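You operate a simulated robot arm through the tools that you are given. There is no shell and no other tool. Be economical: measure what you need, move in short steps, check, and stop when the job is done.

You run a simulated robot arm. Do the job below in one go: nothing can be reset, and whatever is moved stays where it is left.

TASK
Break the stuck cover loose by its orange and purple knobs, then set it on the black mat.
Fine: leave those two knobs wound back out. Where these are worked on the way, their far stop is far enough and under half their travel is too little: purple knob.

It is judged by the outcome, as a careful person would: the job done as asked, and still so three seconds after it is handed in. It fails if anything else is knocked over, pushed out of place, dropped, spilled or broken. Lids that push on must go on centred and level and be pressed home; caps that screw on are set level and turned clockwise until they are tight.

THE ROBOT
A 7-joint arm with a fingered hand, fixed in place. Base frame: the origin is at the foot of the arm, x ahead of it, y to its left, z up. Units: cm, degrees, N and s.
Its first joint turns from -166.0 to 166.0 degrees. Payload 4.9 kg.
The TCP is the grasp point between the finger pads, 3.2 cm short of the fingertips. In the tool frame z runs along the fingers and y along their closing line. Largest opening 19.2 cm; the body of the gripper starts 8.9 cm behind the TCP. The gripper is a hand of 3 fingers: y runs from the thumb to the fingers, the wrist lies at [0, 0, -26.7] in the tool frame.
Orientation is that of the tool frame in the base frame, as [roll, pitch, yaw] about the fixed x, y, z axes, in that order (R = Rz(yaw) Ry(pitch) Rx(roll)). With the fingers straight down and closing along the base's y, the tool's x points along the base's -x, its y along +y and its z along -z.

THE INTERFACE
- The arm moves only by the tool play_rows. Its argument "commands" is one flat list of numbers, 6 for each row, row after row: the shift along the tool's x, y, z in units of 200 mm (1.0 is 200 mm), then the turn, a rotation vector about the tool's x, y, z in units of 120 degrees (1.0 is 120 degrees). In form: [x, y, z, wx, wy, wz, x, y, z, wx, wy, wz, ...]. A call has 1 to 8 rows; each row is the pose to reach, as a shift and turn from the pose commanded when the call began, along the tool's axes at that moment. A call with a number of a shift or a turn outside -1 to 1 is refused whole. A row lasts 0.2 s, in which the tool goes at most 5 cm and 8.6 degrees; a call with a longer step from one row to the next is refused whole. A pose out of reach is approached as far as the arm can. The call stops where the force on the tool passes 40 N (or 10 N more than at its start, if that is more) or the arm is blocked; 0.2 s more then pass. In this call time passes only in rows, and 0.2 s behind the last. The reply holds the time, the measured pose of the TCP, the force on the tool along the base axes, the opening and the grip force, in the units named above and with some noise, with the torque about the TCP (base axes, N m) and any sound that the robot's microphone picked up, and new pictures: "views" is both (left out), scene, wrist or none.
- Cameras (640 x 400 px; columns grow to the right, rows downward): "scene" is fixed at [4.91, -65.08, 183.18]; the picture's right is [0.89, -0.46, 0.00], its down [-0.29, -0.55, -0.78] and it looks along [0.36, 0.69, -0.62] (base axes); focal length 341 px, centre (320, 200). "wrist" rides on the gripper at [8, -4.6, -11.3] in the tool frame; the picture's right is [0.50, 0.87, 0.00], its down [-0.67, 0.39, -0.63] and it looks along [-0.55, 0.32, 0.78] (tool axes); focal length 226 px, centre (320, 200). There is no depth. A picture from a camera that has moved, and an enlarged one, comes with that camera's place and axes in the base frame and with its lens.
- move_fingers(finger1, finger2, thumb_bend): sets how far each is bent, from 0 (flat) to 100 (curled in); at 30 the hand is open as for a grip, at 70 the pads meet at the TCP. One left out holds its place. A second passes; each finger stops where it meets its share of the squeeze, and holds until it gets a number again. It is the only way to open and close the hand. It gives what a move gives, with no picture; readings hold the bend of each and the force on the fingers (four entries, about 0 where the hand has none), thumb and palm.
- zoom(camera, box): a new picture of the part [left, top, right, bottom] of that camera's present view, enlarged. The clock stands still meanwhile.
- hand_in(): hands the job in; it is judged then, once.

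Work in short steps. Places have to be worked out from the pictures, the camera data and where the tool is seen: move nearer, look again, correct. Check each grasp and each placing, and mend what went wrong. You have 120 turns and 200 pictures in all, those below and enlarged ones among them. Open the gripper and draw the arm clear of the work before you hand the job in, unless the task says otherwise; then end with one line.

The tools are called after "Emit:" by a JSON object that holds its "op" and its "data". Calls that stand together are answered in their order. play_rows: Moves the arm, as the interface text tells. Its arguments: {"type":"object","properties":{"commands":{"type":"array","items":{"type":"number"}},"views":{"type":"string","enum":["both","scene","wrist","none"]}},"required":["commands"]} The other tools are called the same way: move_fingers (finger1, finger2, thumb_bend) moves the fingers one by one; zoom (camera, box) takes an enlarged picture of a part of a camera's view; hand_in () hands the job in.

At the start:

```text
time: 0.0
position: [46.24, 4.29, 135.22]
ee_rot: [-180.0, -0.1, -180.0]
force: [0.4, 0.5, 1.2]
moment: [-0.02, -0.02, 0.01]
finger_gap: 19.21
finger_force: 0.0
shape: jaw
bend: [30.0, 30.0, 30.0]
finger forces: [0.1, 0.1, 0.1, 0.0, 0.0, 0.0]
```

scene: 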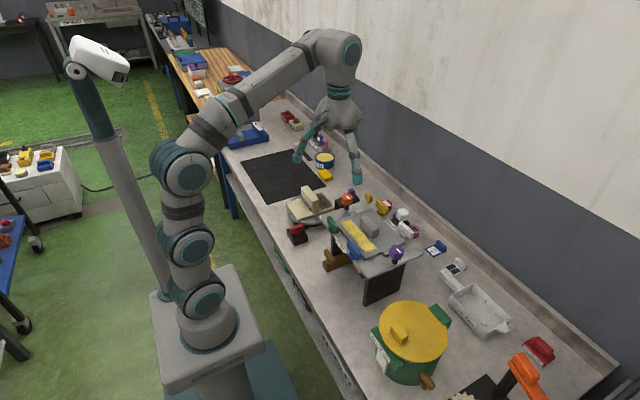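
wrist: 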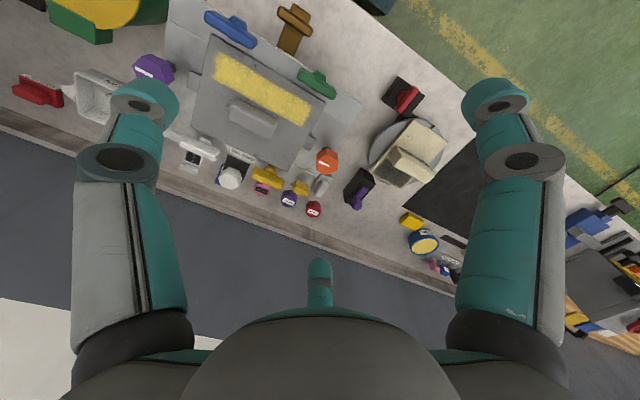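

The cover seems to be the grey plate with a yellow stripe on a stand, with orange and purple knobs beside it. I'll zoom in to see the details.

Emit:
{"op": "zoom", "data": {"camera": "scene", "box": [280, 170, 460, 310]}}

Emit:
{"op": "zoom", "data": {"camera": "wrist", "box": [120, 0, 380, 220]}}

```text
2.86 times, centred on (370, 240) of scene
camera zoom: at [4.91, -65.08, 183.18], right [0.89, -0.46, 0.0], down [-0.29, -0.55, -0.78], along [0.36, 0.69, -0.62], focal length 975 px, centre (177, 86)
```

zoom: 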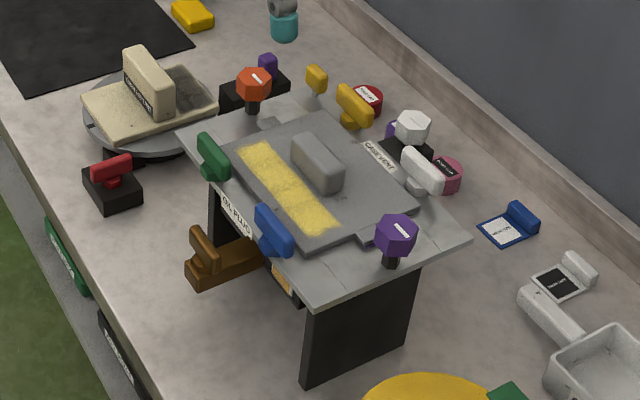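

```text
1.82 times, centred on (250, 110) of wrist
camera zoom: at [38.19, -0.11, 146.45], right [-0.5, 0.87, 0.0], down [0.67, 0.39, 0.63], along [0.55, 0.32, -0.78], focal length 411 px, centre (447, 364)
```

zoom: 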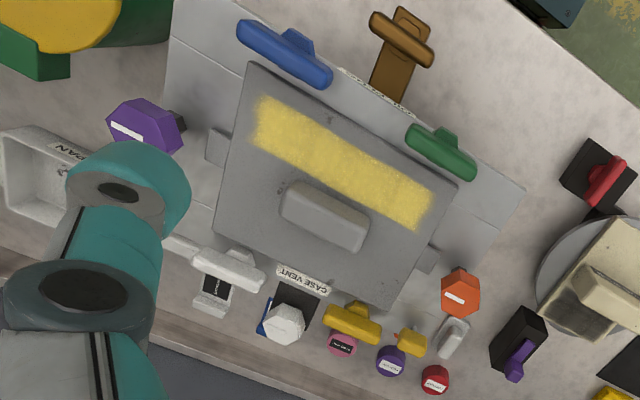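

The orange knob comes out at about (55.1, 11.2, 111) and the purple one at about (54.6, -16.8, 112). The cover's handle is at about (54.7, -3, 110). I'll move over the cover to look closer.

Emit:
{"op": "play_rows", "data": {"commands": [-0.11, -0.09, 0.14, 0, 0, 0, -0.22, -0.18, 0.28, 0, 0, 0, -0.33, -0.27, 0.42, 0, 0, 0, -0.44, -0.365, 0.5, 0, 0, 0]}}

```text
time: 1.0
position: [54.99, -2.91, 125.21]
ee_rot: [-180.0, 0.0, -180.0]
force: [-0.7, 0.3, -0.2]
moment: [0.06, 0.01, -0.01]
finger_gap: 19.21
finger_force: 0.1
shape: jaw
bend: [30.0, 30.0, 30.0]
finger forces: [0.1, 0.0, 0.1, 0.1, 0.0, 0.1]
camera wrist: at [46.95, -7.32, 136.49], right [-0.5, 0.87, 0.0], down [0.67, 0.39, 0.63], along [0.55, 0.32, -0.77], focal length 226 px, centre (320, 200)
```

scene: 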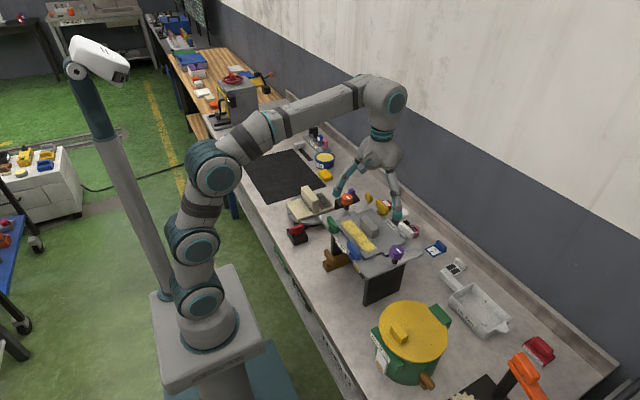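
wrist: 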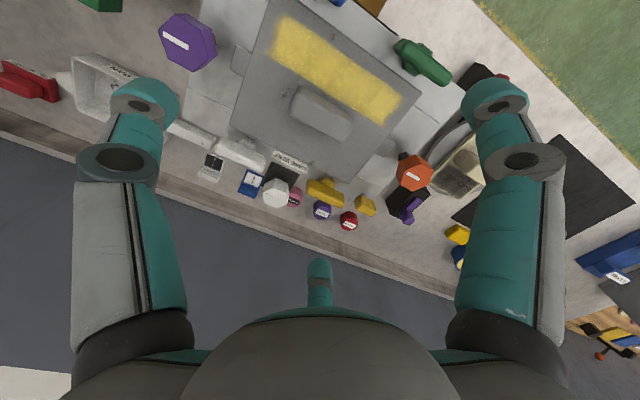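

I'll zoom in on the cover and the knobs from here.

Emit:
{"op": "zoom", "data": {"camera": "wrist", "box": [150, 0, 310, 110]}}

Emit:
{"op": "zoom", "data": {"camera": "wrist", "box": [230, 110, 450, 240]}}

Emit:
{"op": "zoom", "data": {"camera": "scene", "box": [320, 180, 420, 280]}}

```text
3.64 times, centred on (230, 55) of wrist
camera zoom: at [46.95, -7.32, 136.49], right [-0.5, 0.87, 0.0], down [0.67, 0.39, 0.63], along [0.55, 0.32, -0.77], focal length 822 px, centre (647, 727)
```

zoom: 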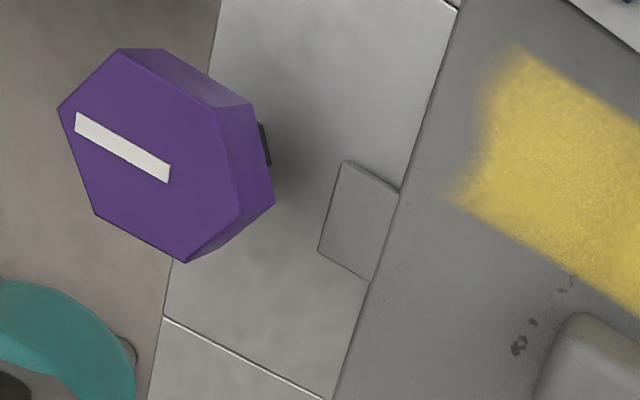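

```text
2.91 times, centred on (340, 175) of wrist
camera zoom: at [46.95, -7.32, 136.49], right [-0.5, 0.87, 0.0], down [0.67, 0.39, 0.63], along [0.55, 0.32, -0.77], focal length 658 px, centre (262, 273)
```

zoom: 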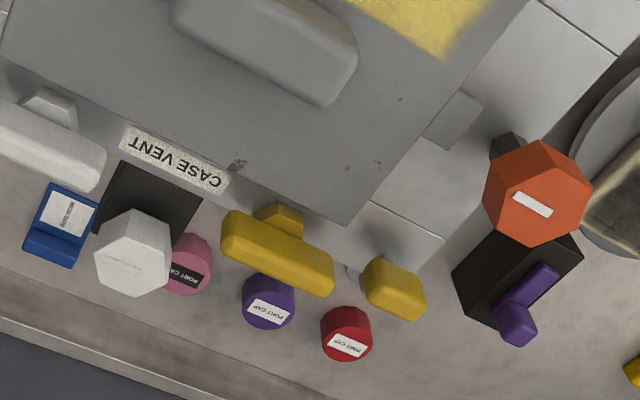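

```text
4.00 times, centred on (370, 230) of scene
camera zoom: at [4.91, -65.08, 183.18], right [0.89, -0.46, 0.0], down [-0.29, -0.55, -0.78], along [0.36, 0.69, -0.62], focal length 1365 px, centre (120, 80)
```

zoom: 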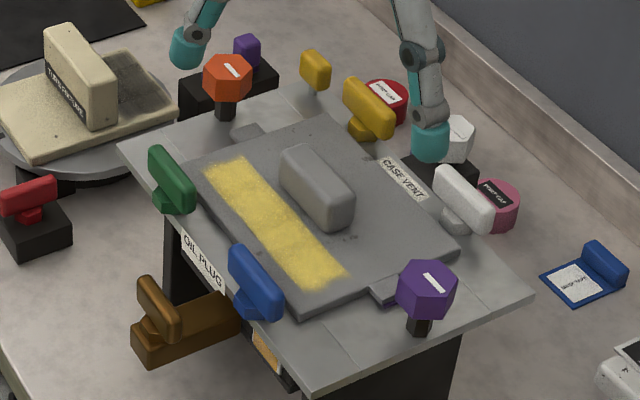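

The plate top is about z 107.5 and the hex knobs span about 110–113. Purple's flats lie ±30° from my closing line, so I'll partly close the hand, then go above purple turned 30° counter-clockwise.

Emit:
{"op": "move_fingers", "data": {"finger1": 48, "finger2": 48, "thumb_bend": 48}}

Emit:
{"op": "play_rows", "data": {"commands": [0.005, -0.175, 0.06, 0, 0, -0.06, 0.01, -0.35, 0.12, 0, 0, -0.12, 0.015, -0.52, 0.18, 0, 0, -0.19, 0.02, -0.695, 0.26, 0, 0, -0.25]}}

```text
time: 2.0
position: [54.95, -2.89, 125.15]
ee_rot: [-180.0, 0.0, 180.0]
force: [0.9, -0.3, 0.0]
moment: [0.0, -0.01, -0.01]
finger_gap: 9.33
finger_force: 0.1
shape: fingers
bend: [48.0, 48.0, 48.0]
finger forces: [0.0, 0.0, 0.1, 0.1, 0.0, 0.0]
```

```text
time: 3.0
position: [54.57, -17.03, 120.05]
ee_rot: [-180.0, 0.0, -150.1]
force: [-0.7, -0.4, 0.5]
moment: [0.01, 0.01, 0.0]
finger_gap: 9.32
finger_force: 0.0
shape: fingers
bend: [48.0, 48.0, 48.0]
finger forces: [0.0, 0.0, 0.0, 0.0, 0.1, 0.0]
camera wrist: at [49.89, -24.81, 131.42], right [-0.87, 0.5, 0.0], down [0.39, 0.67, 0.63], along [0.32, 0.55, -0.78], focal length 226 px, centre (320, 200)
```

scene: 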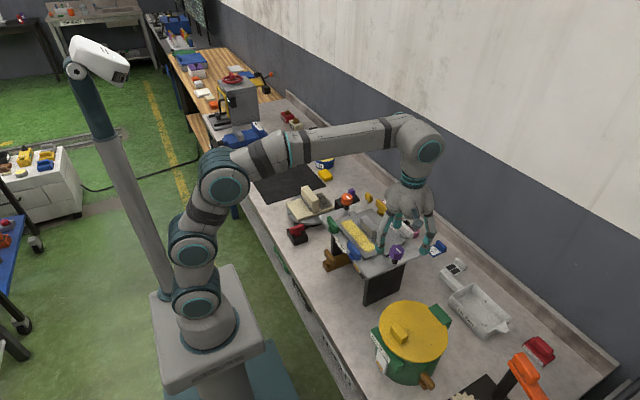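
wrist: 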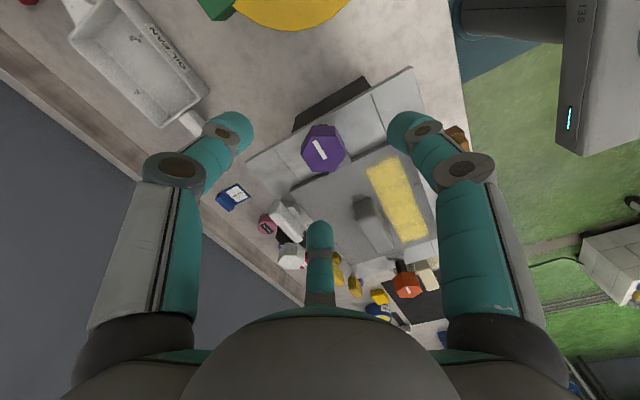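

The knob is nearly under the TCP, at about (54.4, -16.9). I'll descend to z≈112.3.

Emit:
{"op": "play_rows", "data": {"commands": [0, 0, 0.13, 0, 0, 0, 0, 0, 0.26, 0, 0, 0, 0, 0, 0.385, 0, 0, 0]}}

```text
time: 3.8
position: [54.82, -17.01, 112.99]
ee_rot: [-179.3, 0.8, -150.0]
force: [-2.3, -1.1, 40.3]
moment: [2.26, -1.16, 0.08]
finger_gap: 9.3
finger_force: 20.0
shape: fingers
bend: [48.0, 47.0, 48.0]
finger forces: [0.0, 39.9, 0.0, 0.1, 0.1, 0.0]
camera wrist: at [49.95, -24.69, 124.31], right [-0.87, 0.5, -0.02], down [0.38, 0.67, 0.64], along [0.33, 0.54, -0.77], focal length 226 px, centre (320, 200)
```

scene: 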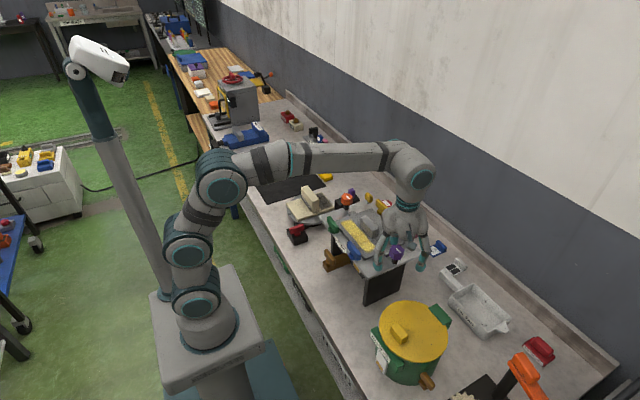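
wrist: 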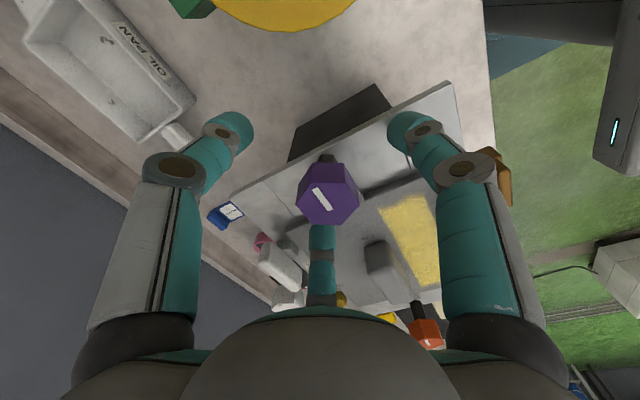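

Finger 2 touched down on the cover's ear with the knob centred, so I'll rise about 1 cm. Then I'll close softly.

Emit:
{"op": "play_rows", "data": {"commands": [0, 0, -0.06, 0, 0, 0], "views": "none"}}

Emit:
{"op": "move_fingers", "data": {"finger1": 57, "finger2": 57, "thumb_bend": 57}}

```text
time: 4.2
position: [54.52, -16.96, 113.18]
ee_rot: [179.8, -0.2, -150.0]
force: [0.8, -1.6, 12.2]
moment: [0.66, -0.44, -0.05]
finger_gap: 9.32
finger_force: 6.0
shape: fingers
bend: [48.0, 47.0, 48.0]
finger forces: [0.1, 11.9, 0.0, 0.1, 0.0, 0.0]
```

```text
time: 5.2
position: [54.58, -16.88, 113.41]
ee_rot: [-180.0, 0.1, -150.0]
force: [0.1, 0.2, -0.2]
moment: [-0.01, -0.04, -0.01]
finger_gap: 5.91
finger_force: 0.2
shape: fingers
bend: [56.0, 56.0, 56.0]
finger forces: [0.0, 0.1, 0.0, 0.0, 0.0, 0.0]
```

The hand is free at 5.9 cm gap, with nothing pressing. I'll close onto the knob.

Emit:
{"op": "move_fingers", "data": {"finger1": 70, "finger2": 70, "thumb_bend": 70}}

Emit:
{"op": "zoom", "data": {"camera": "wrist", "box": [220, 100, 440, 280]}}

Emit:
{"op": "zoom", "data": {"camera": "scene", "box": [340, 180, 460, 300]}}

```text
time: 6.2
position: [54.51, -16.89, 113.41]
ee_rot: [-180.0, 0.1, -149.9]
force: [1.7, 0.4, -4.6]
moment: [-0.04, -0.01, 0.02]
finger_gap: 2.51
finger_force: 11.6
shape: fingers
bend: [64.0, 63.0, 66.0]
finger forces: [7.6, 8.2, 0.0, 0.0, 9.1, 0.0]
```

```text
2.22 times, centred on (330, 190) of wrist
camera zoom: at [49.94, -24.67, 124.68], right [-0.87, 0.5, 0.0], down [0.39, 0.67, 0.63], along [0.32, 0.55, -0.78], focal length 502 px, centre (298, 222)
```

zoom: 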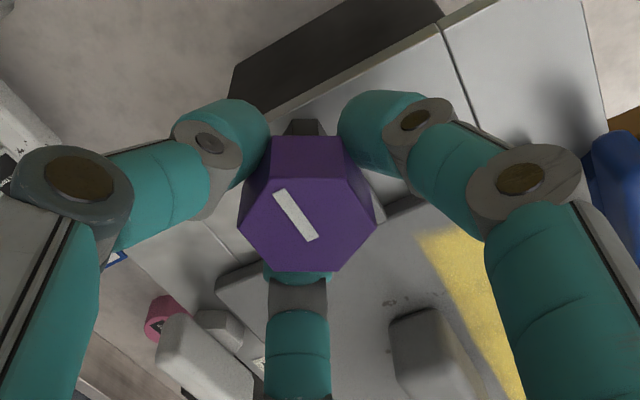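

```text
3.33 times, centred on (400, 240) of scene
camera zoom: at [4.91, -65.08, 183.18], right [0.89, -0.46, 0.0], down [-0.29, -0.55, -0.78], along [0.36, 0.69, -0.62], focal length 1138 px, centre (53, 67)
```

zoom: 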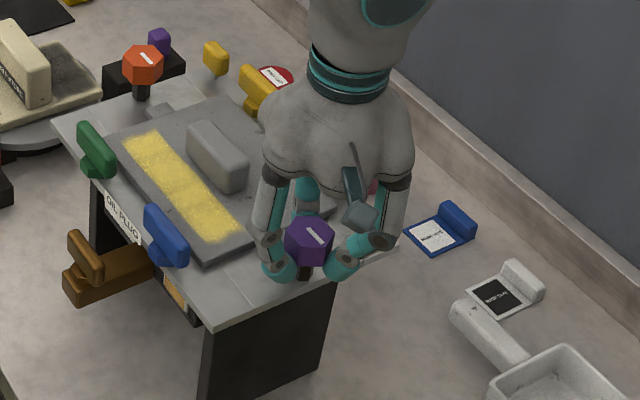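

All three fingers sit on three flats of the knob. I'll turn clockwise about 34° and watch the torque and the mark.

Emit:
{"op": "play_rows", "data": {"commands": [0, 0, 0, 0, 0, 0.07, 0, 0, 0, 0, 0, 0.14, 0, 0, 0, 0, 0, 0.21, 0, 0, 0, 0, 0, 0.28]}}

```text
time: 7.2
position: [54.62, -16.81, 113.52]
ee_rot: [-180.0, -0.1, 176.2]
force: [-5.8, 1.3, -7.9]
moment: [0.0, 0.18, 0.04]
finger_gap: 2.5
finger_force: 13.2
shape: fingers
bend: [63.0, 64.0, 66.0]
finger forces: [9.2, 8.2, 0.0, 0.0, 8.8, 0.1]
camera wrist: at [46.3, -20.81, 124.72], right [-0.44, 0.9, 0.0], down [0.7, 0.34, 0.63], along [0.56, 0.28, -0.78], focal length 226 px, centre (320, 200)
```

scene: 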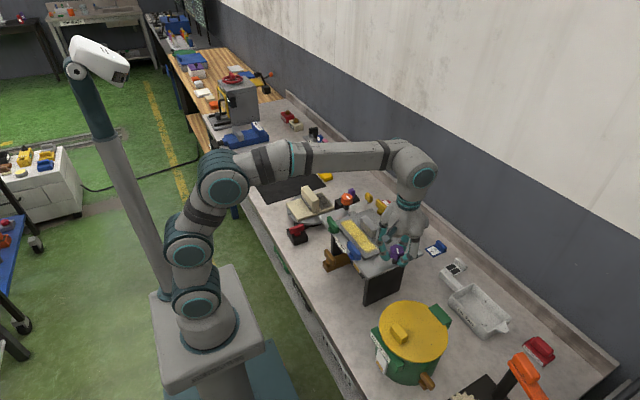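
wrist: 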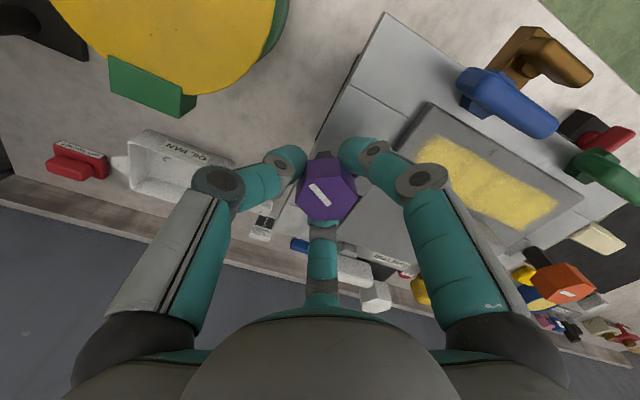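

The knob turned with the hand with almost no torque, and it pulls down slightly. I'll carry on 67° with a small descent.

Emit:
{"op": "play_rows", "data": {"commands": [0, 0, 0.001, 0, 0, 0.07, 0, 0, 0.002, 0, 0, 0.14, 0, 0, 0.003, 0, 0, 0.21, 0, 0, 0.004, 0, 0, 0.28, 0, 0, 0.006, 0, 0, 0.35, 0, 0, 0.007, 0, 0, 0.42, 0, 0, 0.008, 0, 0, 0.49, 0, 0, 0.01, 0, 0, 0.56]}}

```text
time: 9.0
position: [54.64, -16.8, 113.23]
ee_rot: [-179.9, 0.0, 109.1]
force: [-12.7, 3.8, 0.2]
moment: [0.04, 0.34, 0.1]
finger_gap: 2.45
finger_force: 12.8
shape: fingers
bend: [64.0, 65.0, 65.0]
finger forces: [7.6, 5.7, 0.0, 0.0, 11.9, 0.1]
camera wrist: at [47.58, -10.69, 124.52], right [0.66, 0.76, 0.0], down [0.59, -0.51, 0.63], along [0.48, -0.41, -0.78], focal length 226 px, centre (320, 200)
```

scene: 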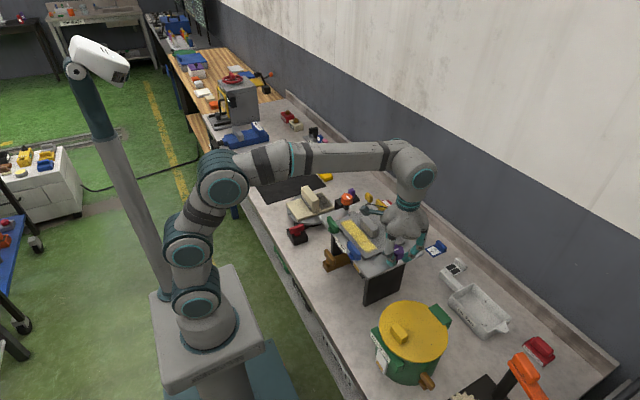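
wrist: 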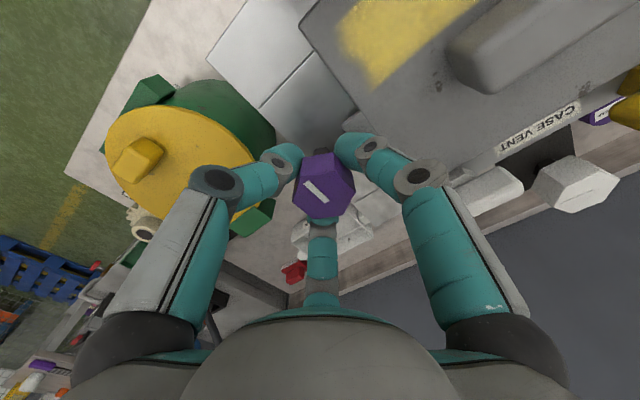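

It has turned 101° in total at low torque, with a bit of side force towards -x. I'll keep turning with a small shift to relieve that.

Emit:
{"op": "play_rows", "data": {"commands": [0.003, -0.009, 0, 0, 0, 0.07, 0.003, -0.009, 0, 0, 0, 0.14, 0.003, -0.009, 0.001, 0, 0, 0.21, 0.003, -0.009, 0.002, 0, 0, 0.28, 0.003, -0.009, 0.003, 0, 0, 0.35, 0.003, -0.009, 0.004, 0, 0, 0.42, 0.003, -0.009, 0.005, 0, 0, 0.49, 0.003, -0.009, 0.006, 0, 0, 0.56], "views": "wrist"}}

Emit:
{"op": "zoom", "data": {"camera": "scene", "box": [330, 180, 450, 290]}}

```text
time: 10.8
position: [54.42, -16.97, 113.24]
ee_rot: [179.9, 0.0, 41.9]
force: [-9.1, 14.8, 0.6]
moment: [0.36, 0.32, 0.11]
finger_gap: 2.44
finger_force: 13.5
shape: fingers
bend: [64.0, 66.0, 64.0]
finger forces: [7.1, 4.8, 0.0, 0.0, 14.4, 0.1]
camera wrist: at [57.22, -7.99, 124.45], right [0.95, -0.31, 0.0], down [-0.24, -0.74, 0.63], along [-0.2, -0.6, -0.78], focal length 226 px, centre (320, 200)
```

wrist: 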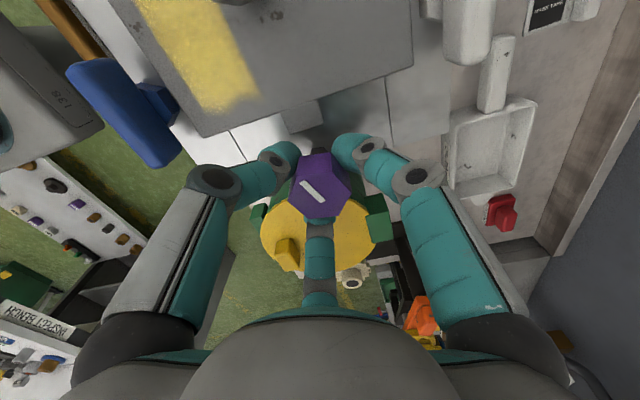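

```text
3.64 times, centred on (390, 235) of scene
camera zoom: at [4.91, -65.08, 183.18], right [0.89, -0.46, 0.0], down [-0.29, -0.55, -0.78], along [0.36, 0.69, -0.62], focal length 1241 px, centre (66, 73)
```

zoom: 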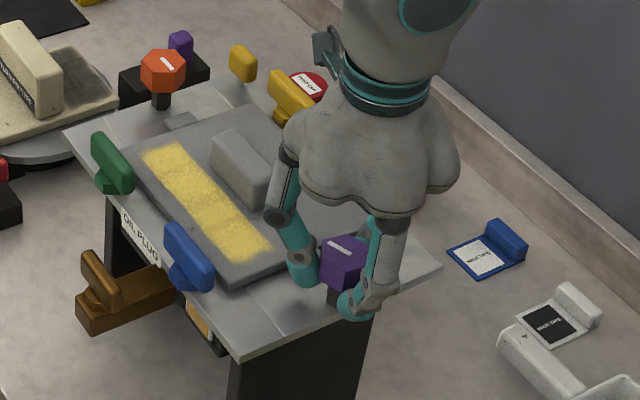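

168° so far, still turning easily and the cover shows no visible change. I'll turn further, relieving the side force.

Emit:
{"op": "play_rows", "data": {"commands": [0.003, -0.011, 0, 0, 0, 0.07, 0.003, -0.011, 0, 0, 0, 0.14, 0.003, -0.011, 0, 0, 0, 0.21, 0.003, -0.011, 0, 0, 0, 0.28, 0.003, -0.011, 0, 0, 0, 0.35, 0.003, -0.011, 0, 0, 0, 0.42, 0.003, -0.011, 0, 0, 0, 0.49, 0.003, -0.011, 0, 0, 0, 0.56], "views": "wrist"}}

Emit:
{"op": "zoom", "data": {"camera": "scene", "box": [330, 180, 450, 290]}}

```text
time: 12.3
position: [54.02, -16.35, 112.96]
ee_rot: [-179.9, 0.8, -11.1]
force: [-10.0, 10.4, 3.5]
moment: [0.12, 0.15, 1.07]
finger_gap: 2.14
finger_force: 49.6
shape: fingers
bend: [64.0, 67.0, 66.0]
finger forces: [12.1, 9.2, 0.1, 0.0, 77.8, 0.0]
stopped in row 7: the force on the tool passed its limit (the readings are from after the stop); the commanded pose is now the measured one
camera wrist: at [62.72, -13.27, 124.11], right [0.32, -0.95, -0.01], down [-0.72, -0.26, 0.64], along [-0.61, -0.2, -0.77], focal length 226 px, centre (320, 200)
```

wrist: 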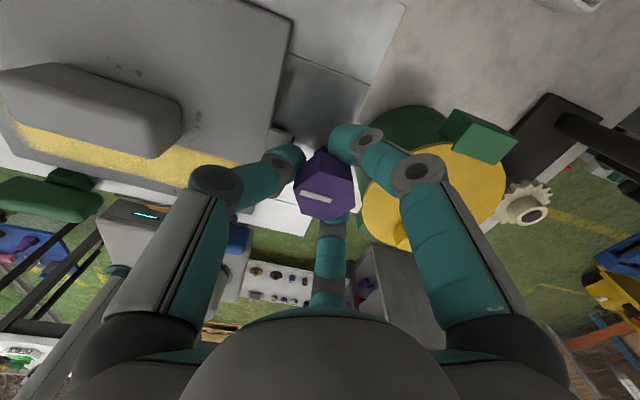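

```text
3.64 times, centred on (390, 235) of scene
camera zoom: at [4.91, -65.08, 183.18], right [0.89, -0.46, 0.0], down [-0.29, -0.55, -0.78], along [0.36, 0.69, -0.62], focal length 1241 px, centre (66, 73)
```

zoom: 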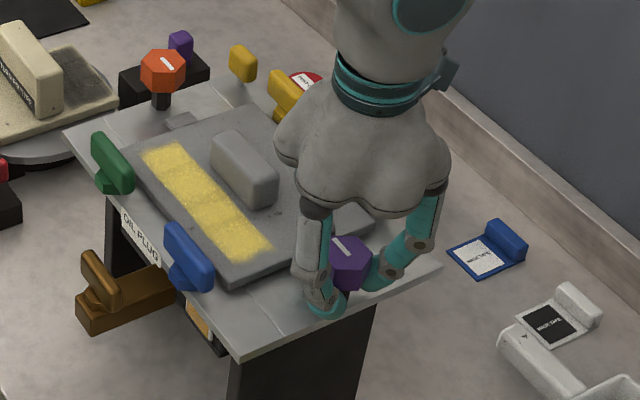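

Now there is firm resistance: 1 N·m, with the knob slipping in the hand after roughly 200°. That is either the stop or the jack taking the cover's load. I'll let go, lift and look.

Emit:
{"op": "move_fingers", "data": {"finger1": 55, "finger2": 55, "thumb_bend": 55}}

Emit:
{"op": "play_rows", "data": {"commands": [0, 0, -0.2, 0, 0, 0, 0, 0, -0.4, 0, 0, 0]}}

Emit:
{"op": "zoom", "data": {"camera": "scene", "box": [330, 180, 450, 290]}}

```text
time: 13.3
position: [54.01, -16.52, 113.06]
ee_rot: [-179.9, 0.6, -11.1]
force: [-13.8, -11.1, 6.7]
moment: [-0.26, 0.37, 0.41]
finger_gap: 4.7
finger_force: 15.1
shape: fingers
bend: [55.0, 55.0, 61.0]
finger forces: [0.1, 0.1, 0.1, 0.0, 31.7, 0.1]
```

```text
time: 13.9
position: [54.02, -16.26, 120.95]
ee_rot: [-179.7, 0.9, -11.2]
force: [-0.5, -0.1, -0.9]
moment: [0.02, 0.01, 0.0]
finger_gap: 6.22
finger_force: 0.0
shape: fingers
bend: [55.0, 55.0, 55.0]
finger forces: [0.0, 0.0, 0.1, 0.0, 0.0, 0.0]
camera wrist: at [62.83, -13.23, 132.15], right [0.32, -0.95, -0.01], down [-0.73, -0.25, 0.64], along [-0.61, -0.2, -0.77], focal length 226 px, centre (320, 200)
```

scene: 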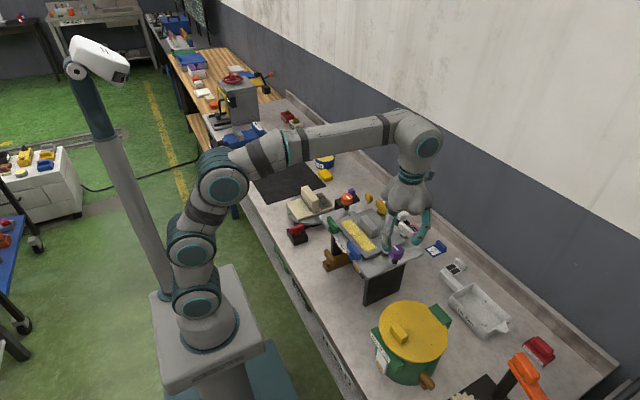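
wrist: 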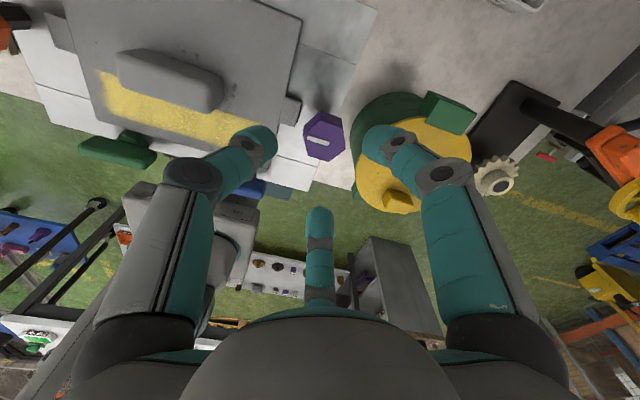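

```text
3.64 times, centred on (390, 235) of scene
camera zoom: at [4.91, -65.08, 183.18], right [0.89, -0.46, 0.0], down [-0.29, -0.55, -0.78], along [0.36, 0.69, -0.62], focal length 1241 px, centre (66, 73)
```

zoom: 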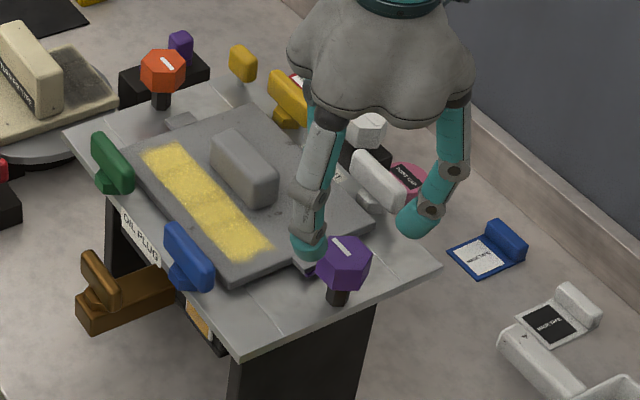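

The knob's mark shows about 168–170° of turn, so it seems to have met its stop there. Next is orange: I'll fly over to it while winding the wrist back.

Emit:
{"op": "play_rows", "data": {"commands": [-0.013, -0.085, -0.01, 0, 0, -0.07, -0.026, -0.17, -0.02, 0, 0, -0.14, -0.039, -0.255, -0.03, 0, 0, -0.21, -0.052, -0.34, -0.04, 0, 0, -0.28, -0.065, -0.425, -0.04, 0, 0, -0.35, -0.078, -0.51, -0.04, 0, 0, -0.42, -0.091, -0.595, -0.04, 0, 0, -0.49, -0.104, -0.68, -0.04, 0, 0, -0.56], "views": "none"}}

```text
time: 15.7
position: [54.7, -2.64, 121.9]
ee_rot: [-179.3, 0.1, 56.1]
force: [-0.3, 0.2, 0.8]
moment: [-0.03, -0.03, 0.03]
finger_gap: 6.21
finger_force: 0.1
shape: fingers
bend: [55.0, 55.0, 55.0]
finger forces: [0.1, 0.0, 0.0, 0.1, 0.1, 0.1]
```

Halfway there; I'll continue to above orange.

Emit:
{"op": "play_rows", "data": {"commands": [0.073, -0.046, 0, 0, 0, -0.07, 0.146, -0.092, 0, 0, 0, -0.14, 0.219, -0.138, 0, 0, 0, -0.21, 0.292, -0.184, 0, 0, 0, -0.28, 0.365, -0.23, 0, 0, 0, -0.35, 0.438, -0.276, 0, 0, 0, -0.42, 0.511, -0.322, 0, 0, 0, -0.49, 0.584, -0.368, 0, 0, 0, -0.56], "views": "none"}}

```text
time: 17.5
position: [55.01, 11.13, 121.82]
ee_rot: [-179.5, -0.5, 123.3]
force: [-1.1, 0.4, 0.6]
moment: [-0.02, 0.0, -0.01]
finger_gap: 6.25
finger_force: 0.0
shape: fingers
bend: [55.0, 55.0, 55.0]
finger forces: [0.0, 0.1, 0.0, 0.0, 0.1, 0.0]
```

Emit:
{"op": "play_rows", "data": {"commands": [0, 0, 0, 0, 0, -0.07, 0, 0, 0, -0.001, -0.001, -0.14, 0, 0, 0, -0.003, -0.003, -0.2, 0, 0, 0, -0.004, -0.004, -0.222], "views": "both"}}

Emit:
{"op": "zoom", "data": {"camera": "wrist", "box": [240, 60, 420, 200]}}

```text
time: 18.5
position: [55.23, 11.06, 121.82]
ee_rot: [179.8, -0.1, 150.0]
force: [-0.2, 0.3, -0.2]
moment: [-0.01, -0.02, 0.03]
finger_gap: 6.27
finger_force: 0.0
shape: fingers
bend: [55.0, 55.0, 55.0]
finger forces: [0.1, 0.0, 0.1, 0.0, 0.0, 0.0]
camera wrist: at [45.9, 11.14, 133.07], right [0.0, 1.0, 0.0], down [0.77, 0.0, 0.63], along [0.63, 0.0, -0.77], focal length 226 px, centre (320, 200)
```

scene: 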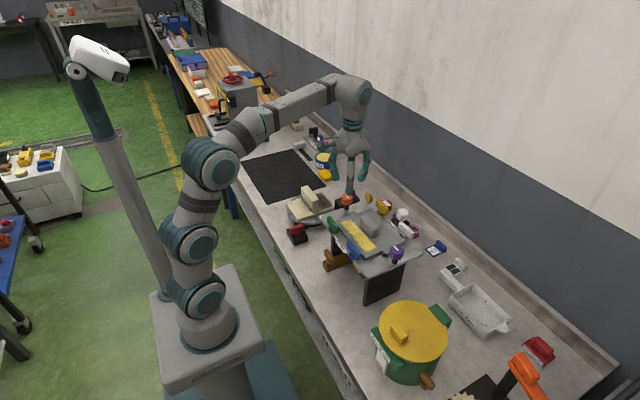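
wrist: 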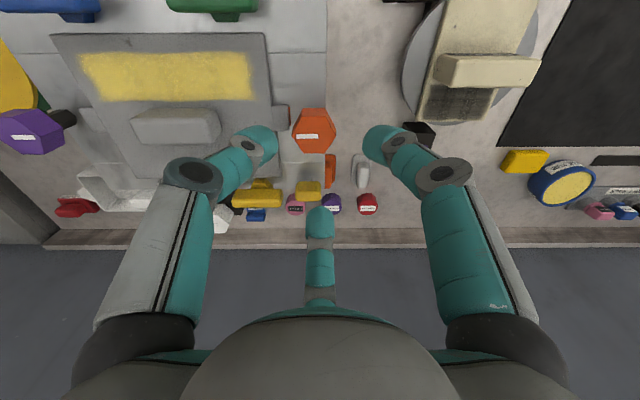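

```text
2.86 times, centred on (330, 130) of wrist
camera zoom: at [45.9, 11.14, 133.07], right [0.0, 1.0, 0.0], down [0.77, 0.0, 0.63], along [0.63, 0.0, -0.77], focal length 646 px, centre (291, 400)
```

zoom: 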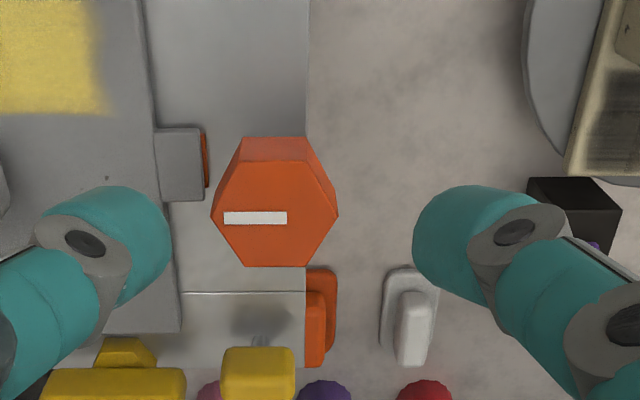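

Orange's centre refines to about (54.5, 10.6), with its flats aligned to my three fingers. I'll shift and descend to z≈113.1.

Emit:
{"op": "play_rows", "data": {"commands": [0.021, -0.038, 0.1, 0, 0, 0, 0.021, -0.038, 0.25, 0, 0, 0, 0.021, -0.038, 0.36, 0, 0, 0, 0.021, -0.038, 0.43, 0, 0, 0], "views": "wrist"}}

```text
time: 19.5
position: [54.57, 10.53, 113.31]
ee_rot: [179.8, -0.1, 149.8]
force: [0.5, 0.1, 1.2]
moment: [-0.05, 0.05, 0.01]
finger_gap: 6.28
finger_force: 0.5
shape: fingers
bend: [55.0, 55.0, 55.0]
finger forces: [0.1, 0.0, 0.0, 0.1, 1.0, 0.1]
camera wrist: at [45.17, 10.65, 124.5], right [0.0, 1.0, 0.0], down [0.77, -0.01, 0.63], along [0.63, 0.0, -0.77], focal length 226 px, centre (320, 200)
```

wrist: 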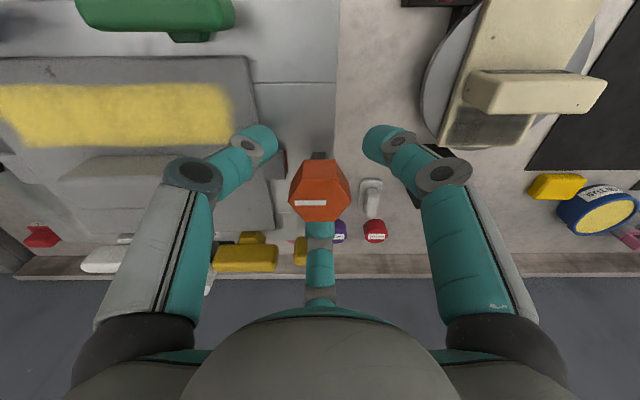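

The knob is centred between the fingers; I'll close on it.

Emit:
{"op": "move_fingers", "data": {"finger1": 72, "finger2": 72, "thumb_bend": 72}}

Emit:
{"op": "play_rows", "data": {"commands": [0, 0, 0, 0, 0, 0.07, 0, 0, 0, 0, 0, 0.14, 0, 0, 0, 0, 0, 0.21, 0, 0, 0, 0, 0, 0.28], "views": "wrist"}}

```text
time: 20.5
position: [54.36, 10.54, 113.26]
ee_rot: [179.9, -0.1, 149.8]
force: [-2.2, -4.9, -8.5]
moment: [-0.16, 0.06, 0.0]
finger_gap: 2.39
finger_force: 18.2
shape: fingers
bend: [64.0, 64.0, 65.0]
finger forces: [9.9, 10.3, 0.0, 0.0, 15.5, 0.0]
```

```text
time: 21.5
position: [54.27, 10.59, 113.09]
ee_rot: [-180.0, -0.3, 116.0]
force: [-3.1, -8.6, -14.6]
moment: [-0.19, 0.09, 0.07]
finger_gap: 2.43
finger_force: 18.3
shape: fingers
bend: [64.0, 64.0, 65.0]
finger forces: [9.2, 11.1, 0.0, 0.0, 15.6, 0.0]
camera wrist: at [46.73, 15.83, 124.47], right [0.56, 0.83, 0.0], down [0.64, -0.43, 0.63], along [0.52, -0.35, -0.78], focal length 226 px, centre (320, 200)
```

wrist: 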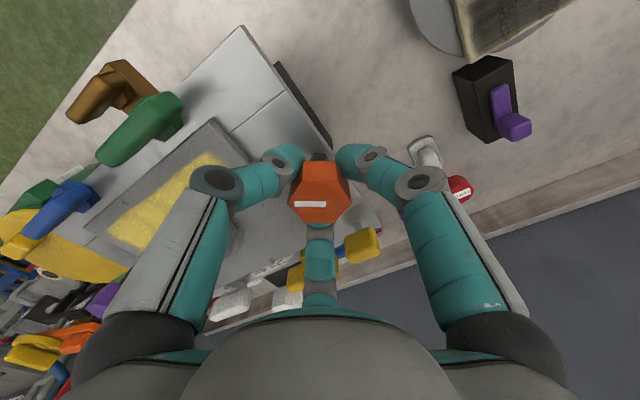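

It turned 34° together with the hand, pulling down slightly. I'll keep turning with a little relief.

Emit:
{"op": "play_rows", "data": {"commands": [-0.006, -0.003, 0.005, 0, 0, 0.07, -0.006, -0.003, 0.007, 0, 0, 0.14, -0.006, -0.003, 0.009, 0, 0, 0.21, -0.006, -0.003, 0.01, 0, 0, 0.28, -0.006, -0.003, 0.011, 0, 0, 0.35, -0.006, -0.003, 0.012, 0, 0, 0.42, -0.006, -0.003, 0.013, 0, 0, 0.49, -0.006, -0.003, 0.014, 0, 0, 0.56], "views": "wrist"}}

```text
time: 23.3
position: [54.43, 10.67, 113.01]
ee_rot: [-179.9, -0.3, 48.8]
force: [-2.9, 2.1, 0.6]
moment: [0.09, 0.08, 0.1]
finger_gap: 2.32
finger_force: 14.5
shape: fingers
bend: [65.0, 64.0, 66.0]
finger forces: [8.7, 7.9, 0.0, 0.0, 13.0, 0.1]
camera wrist: at [56.14, 19.68, 124.35], right [0.98, -0.19, 0.0], down [-0.15, -0.76, 0.63], along [-0.12, -0.62, -0.78], focal length 226 px, centre (320, 200)
```

wrist: 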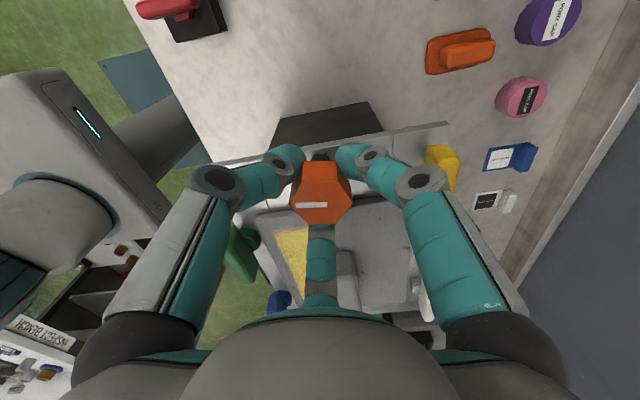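

101° done and smooth. I'll continue.

Emit:
{"op": "play_rows", "data": {"commands": [0, 0, 0.001, 0, 0, 0.07, 0, 0, 0.002, 0, 0, 0.14, 0, 0, 0.003, 0, 0, 0.21, 0, 0, 0.004, 0, 0, 0.28, 0, 0, 0.005, 0, 0, 0.35, 0, 0, 0.005, 0, 0, 0.42, 0, 0, 0.005, 0, 0, 0.49, 0, 0, 0.005, 0, 0, 0.56], "views": "both"}}

```text
time: 25.1
position: [54.41, 10.57, 112.87]
ee_rot: [-179.8, 0.0, -18.4]
force: [6.4, 4.5, -1.4]
moment: [0.16, -0.14, 0.07]
finger_gap: 2.18
finger_force: 15.0
shape: fingers
bend: [65.0, 65.0, 66.0]
finger forces: [9.1, 7.7, 0.0, 0.0, 13.2, 0.0]
camera wrist: at [63.38, 12.51, 124.17], right [0.2, -0.98, 0.0], down [-0.76, -0.16, 0.63], along [-0.62, -0.12, -0.78], focal length 226 px, centre (320, 200)
```

scene: 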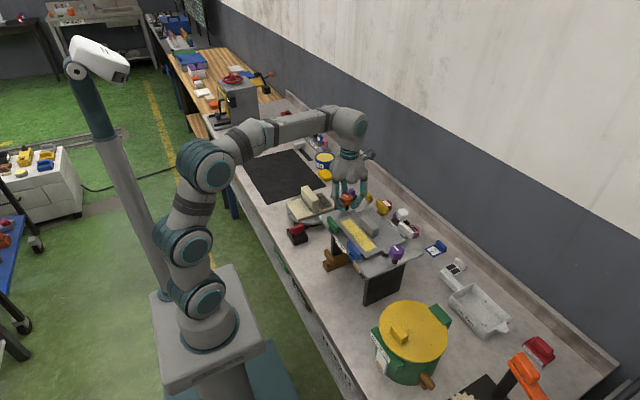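
wrist: 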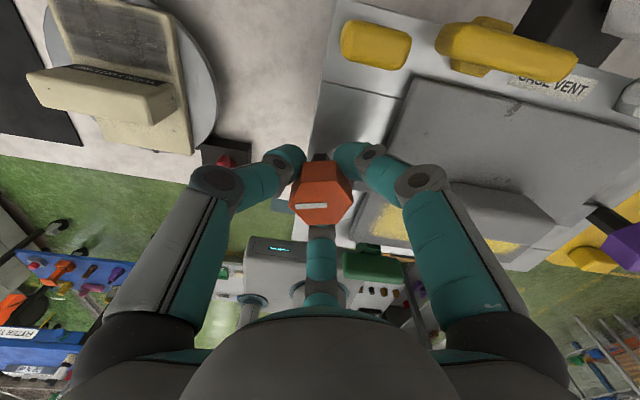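

Orange has turned 168° with no stop yet, so I'll go on.

Emit:
{"op": "play_rows", "data": {"commands": [0, 0, 0.001, 0, 0, 0.07, 0, 0, 0.002, 0, 0, 0.14, 0, 0, 0.003, 0, 0, 0.21, 0, 0, 0.004, 0, 0, 0.28, 0, 0, 0.005, 0, 0, 0.35, 0, 0, 0.006, 0, 0, 0.42, 0, 0, 0.007, 0, 0, 0.49, 0, 0, 0.008, 0, 0, 0.56], "views": "both"}}

```text
time: 26.5
position: [54.52, 9.27, 111.49]
ee_rot: [179.5, 0.6, -65.0]
force: [10.8, 6.2, 4.9]
moment: [-0.08, -0.02, -0.04]
finger_gap: 0.44
finger_force: 21.0
shape: fingers
bend: [72.0, 66.0, 66.0]
finger forces: [2.4, 7.2, 0.0, 0.1, 32.2, 0.0]
out of reach, approached as far as the arm can: row 6
stopped in row 6: the force on the tool passed its limit (the readings are from after the stop); the commanded pose is now the measured one
camera wrist: at [62.14, 4.12, 122.69], right [-0.57, -0.82, 0.0], down [-0.63, 0.44, 0.64], along [-0.53, 0.37, -0.77], focal length 226 px, centre (320, 200)
```

scene: 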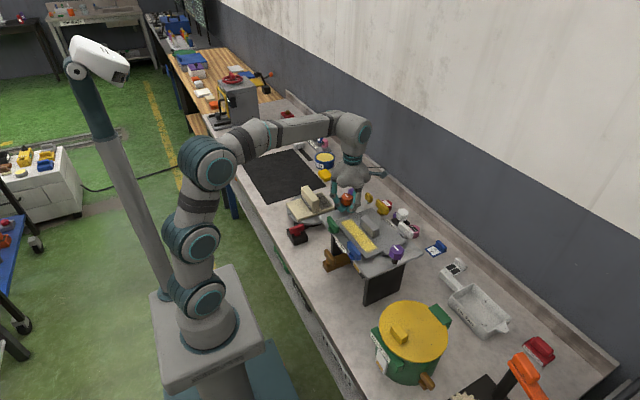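
wrist: 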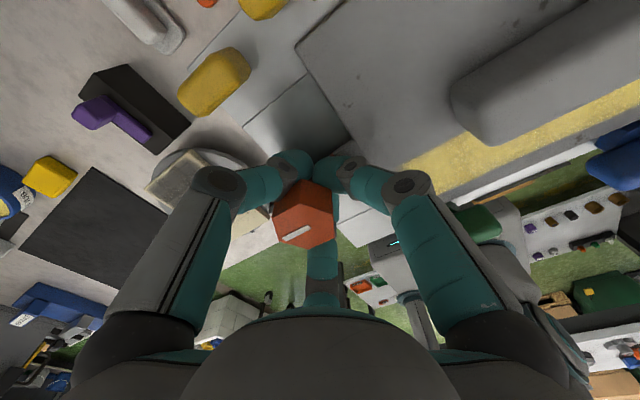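

The wrist's joint limit was reached, so the hand drifted off the knob. I'll open, lift and look.

Emit:
{"op": "move_fingers", "data": {"finger1": 54, "finger2": 54, "thumb_bend": 54}}

Emit:
{"op": "play_rows", "data": {"commands": [0, 0, -0.1, 0, 0, 0, 0, 0, -0.3, 0, 0, 0, 0, 0, -0.5, 0, 0, 0], "views": "wrist"}}

Emit:
{"op": "zoom", "data": {"camera": "scene", "box": [320, 170, 440, 280]}}

```text
time: 27.0
position: [54.64, 9.46, 112.21]
ee_rot: [-179.9, 0.6, -65.0]
force: [-1.2, 11.4, 9.2]
moment: [0.25, -0.09, 0.04]
finger_gap: 4.25
finger_force: 7.9
shape: fingers
bend: [67.0, 54.0, 54.0]
finger forces: [12.5, 0.1, 0.0, 0.1, 2.9, 0.0]
stopped: the force on the tool passed its limit (the readings are from after the stop); the commanded pose is now the measured one
```

```text
time: 27.8
position: [54.71, 9.34, 121.99]
ee_rot: [179.8, 0.5, -65.1]
force: [0.2, -0.2, -0.8]
moment: [0.0, 0.03, 0.01]
finger_gap: 6.7
finger_force: 0.1
shape: fingers
bend: [54.0, 54.0, 54.0]
finger forces: [0.1, 0.0, 0.1, 0.1, 0.1, 0.0]
camera wrist: at [62.18, 4.15, 133.21], right [-0.58, -0.82, 0.0], down [-0.63, 0.44, 0.64], along [-0.52, 0.37, -0.77], focal length 226 px, centre (320, 200)
```

wrist: 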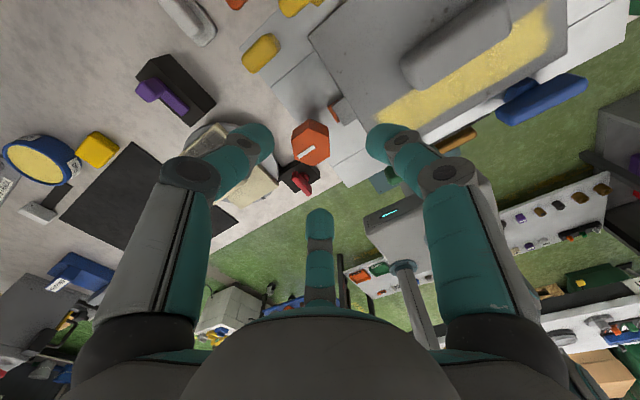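

```text
3.64 times, centred on (380, 225) of scene
camera zoom: at [4.91, -65.08, 183.18], right [0.89, -0.46, 0.0], down [-0.29, -0.55, -0.78], along [0.36, 0.69, -0.62], focal length 1241 px, centre (102, 109)
```

zoom: 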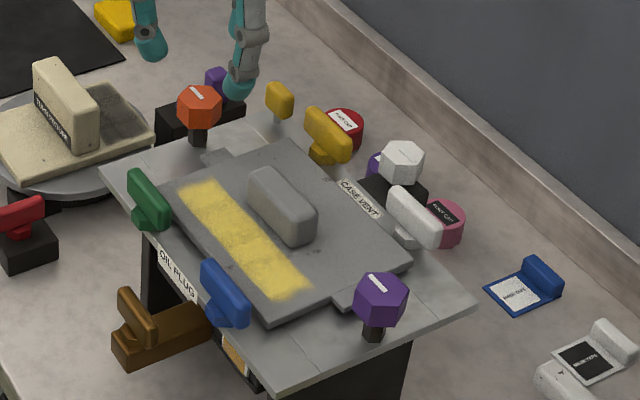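

Both marks now read about half a turn. I'll zoom closely to see the marks and whether the cover has risen.

Emit:
{"op": "zoom", "data": {"camera": "scene", "box": [375, 230, 415, 270]}}

Emit:
{"op": "zoom", "data": {"camera": "wrist", "box": [270, 80, 400, 180]}}

Emit:
{"op": "zoom", "data": {"camera": "scene", "box": [335, 185, 385, 230]}}

```text
10.00 times, centred on (395, 250) of scene
camera zoom: at [4.91, -65.08, 183.18], right [0.89, -0.46, 0.0], down [-0.29, -0.55, -0.78], along [0.36, 0.69, -0.62], focal length 3413 px, centre (-430, -300)
```

zoom: 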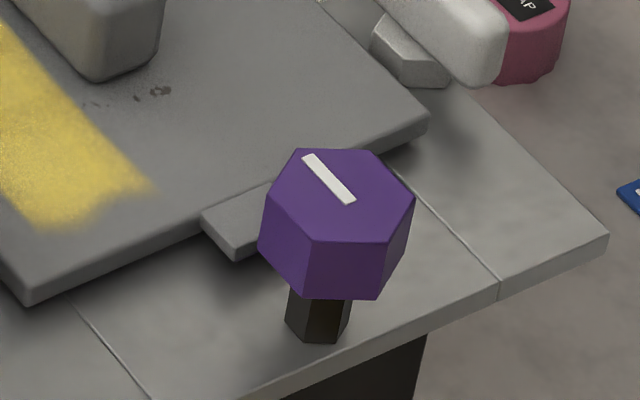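

```text
4.00 times, centred on (335, 130) of wrist
camera zoom: at [62.18, 4.15, 133.21], right [-0.58, -0.82, 0.0], down [-0.63, 0.44, 0.64], along [-0.52, 0.37, -0.77], focal length 904 px, centre (260, 480)
```

zoom: 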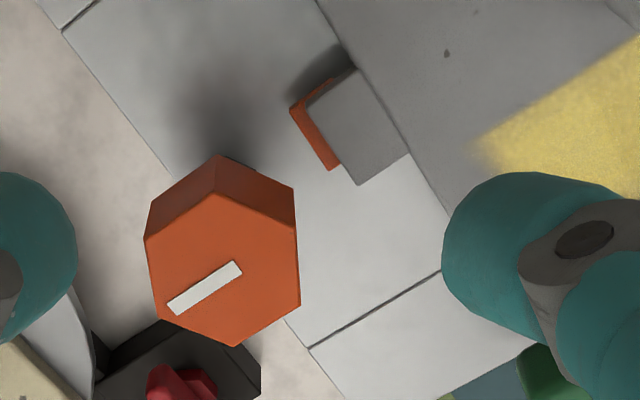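

```text
8.89 times, centred on (360, 208) of scene
camera zoom: at [4.91, -65.08, 183.18], right [0.89, -0.46, 0.0], down [-0.29, -0.55, -0.78], along [0.36, 0.69, -0.62], focal length 3033 px, centre (-36, 133)
```

zoom: 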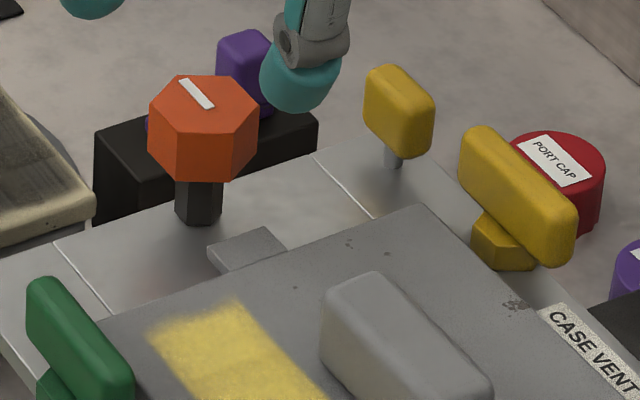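

Both knobs stand near half a turn, but no break-loose sound came. I'll turn the wrist back to re-grip orange and test for more travel.

Emit:
{"op": "play_rows", "data": {"commands": [-0.02, -0.005, 0, 0, 0.001, -0.07, -0.04, -0.01, 0, 0, 0.003, -0.14, -0.063, -0.015, 0, 0, 0, -0.21, -0.063, -0.015, 0, 0, 0, -0.28, -0.063, -0.015, 0, 0, 0, -0.35, -0.063, -0.015, 0, 0, 0, -0.42, -0.063, -0.015, 0, 0, 0, -0.49, -0.063, -0.015, 0, 0, 0, -0.56], "views": "none"}}

Emit:
{"op": "play_rows", "data": {"commands": [0, 0, 0, 0, 0, -0.07, 0, 0, 0, 0, 0, -0.14, 0, 0, 0, 0, 0, -0.21, 0, 0, 0, 0, 0, -0.232], "views": "wrist"}}

```text
time: 29.6
position: [54.47, 10.54, 122.05]
ee_rot: [-179.6, 0.4, 2.1]
force: [-0.5, 0.0, 0.2]
moment: [0.02, 0.0, -0.01]
finger_gap: 6.68
finger_force: 0.0
shape: fingers
bend: [54.0, 54.0, 54.0]
finger forces: [0.0, 0.0, 0.0, 0.1, 0.1, 0.0]
```

```text
time: 30.6
position: [54.37, 10.56, 122.1]
ee_rot: [-179.5, 0.2, 30.1]
force: [-1.0, 0.3, -0.8]
moment: [0.0, -0.03, 0.02]
finger_gap: 6.71
finger_force: 0.1
shape: fingers
bend: [54.0, 54.0, 54.0]
finger forces: [0.0, 0.1, 0.0, 0.0, 0.0, 0.1]
camera wrist: at [59.02, 18.57, 133.26], right [0.87, -0.5, -0.01], down [-0.38, -0.68, 0.63], along [-0.32, -0.54, -0.78], focal length 226 px, centre (320, 200)
```

wrist: 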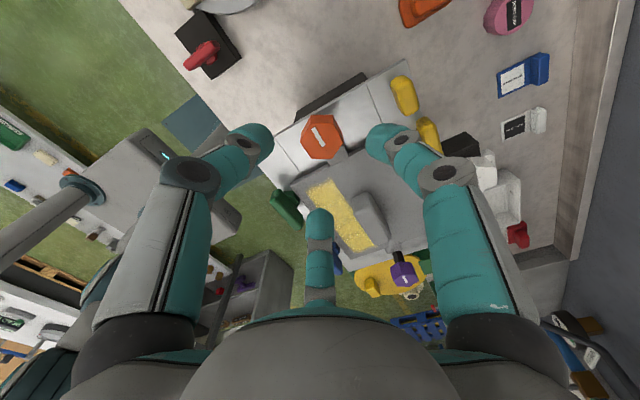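

Aligned over orange; I'll descend and grip.

Emit:
{"op": "play_rows", "data": {"commands": [0, 0, 0.12, 0, 0, 0, 0, 0, 0.25, -0.004, 0.002, 0, 0, 0, 0.38, -0.004, 0.002, 0, 0, 0, 0.455, -0.004, 0.002, 0], "views": "wrist"}}

Emit:
{"op": "move_fingers", "data": {"finger1": 75, "finger2": 75, "thumb_bend": 75}}

```text
time: 31.6
position: [54.29, 10.44, 112.9]
ee_rot: [-180.0, -0.2, 29.9]
force: [-0.8, 1.6, 1.5]
moment: [-0.05, 0.02, -0.07]
finger_gap: 6.7
finger_force: 1.1
shape: fingers
bend: [54.0, 55.0, 54.0]
finger forces: [0.1, 2.5, 0.0, 0.0, 0.1, 0.1]
camera wrist: at [58.83, 18.62, 124.22], right [0.87, -0.5, 0.0], down [-0.39, -0.67, 0.63], along [-0.31, -0.55, -0.78], focal length 226 px, centre (320, 200)
```

wrist: 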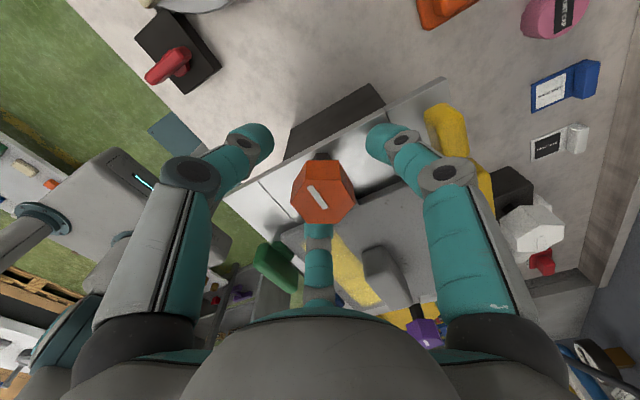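

```text
time: 32.6
position: [54.18, 10.56, 112.8]
ee_rot: [-179.9, 0.1, 30.0]
force: [-2.5, 7.8, -19.6]
moment: [0.15, 0.04, 0.04]
finger_gap: 2.11
finger_force: 23.0
shape: fingers
bend: [64.0, 65.0, 67.0]
finger forces: [13.2, 13.0, 0.0, 0.1, 19.9, 0.0]
```

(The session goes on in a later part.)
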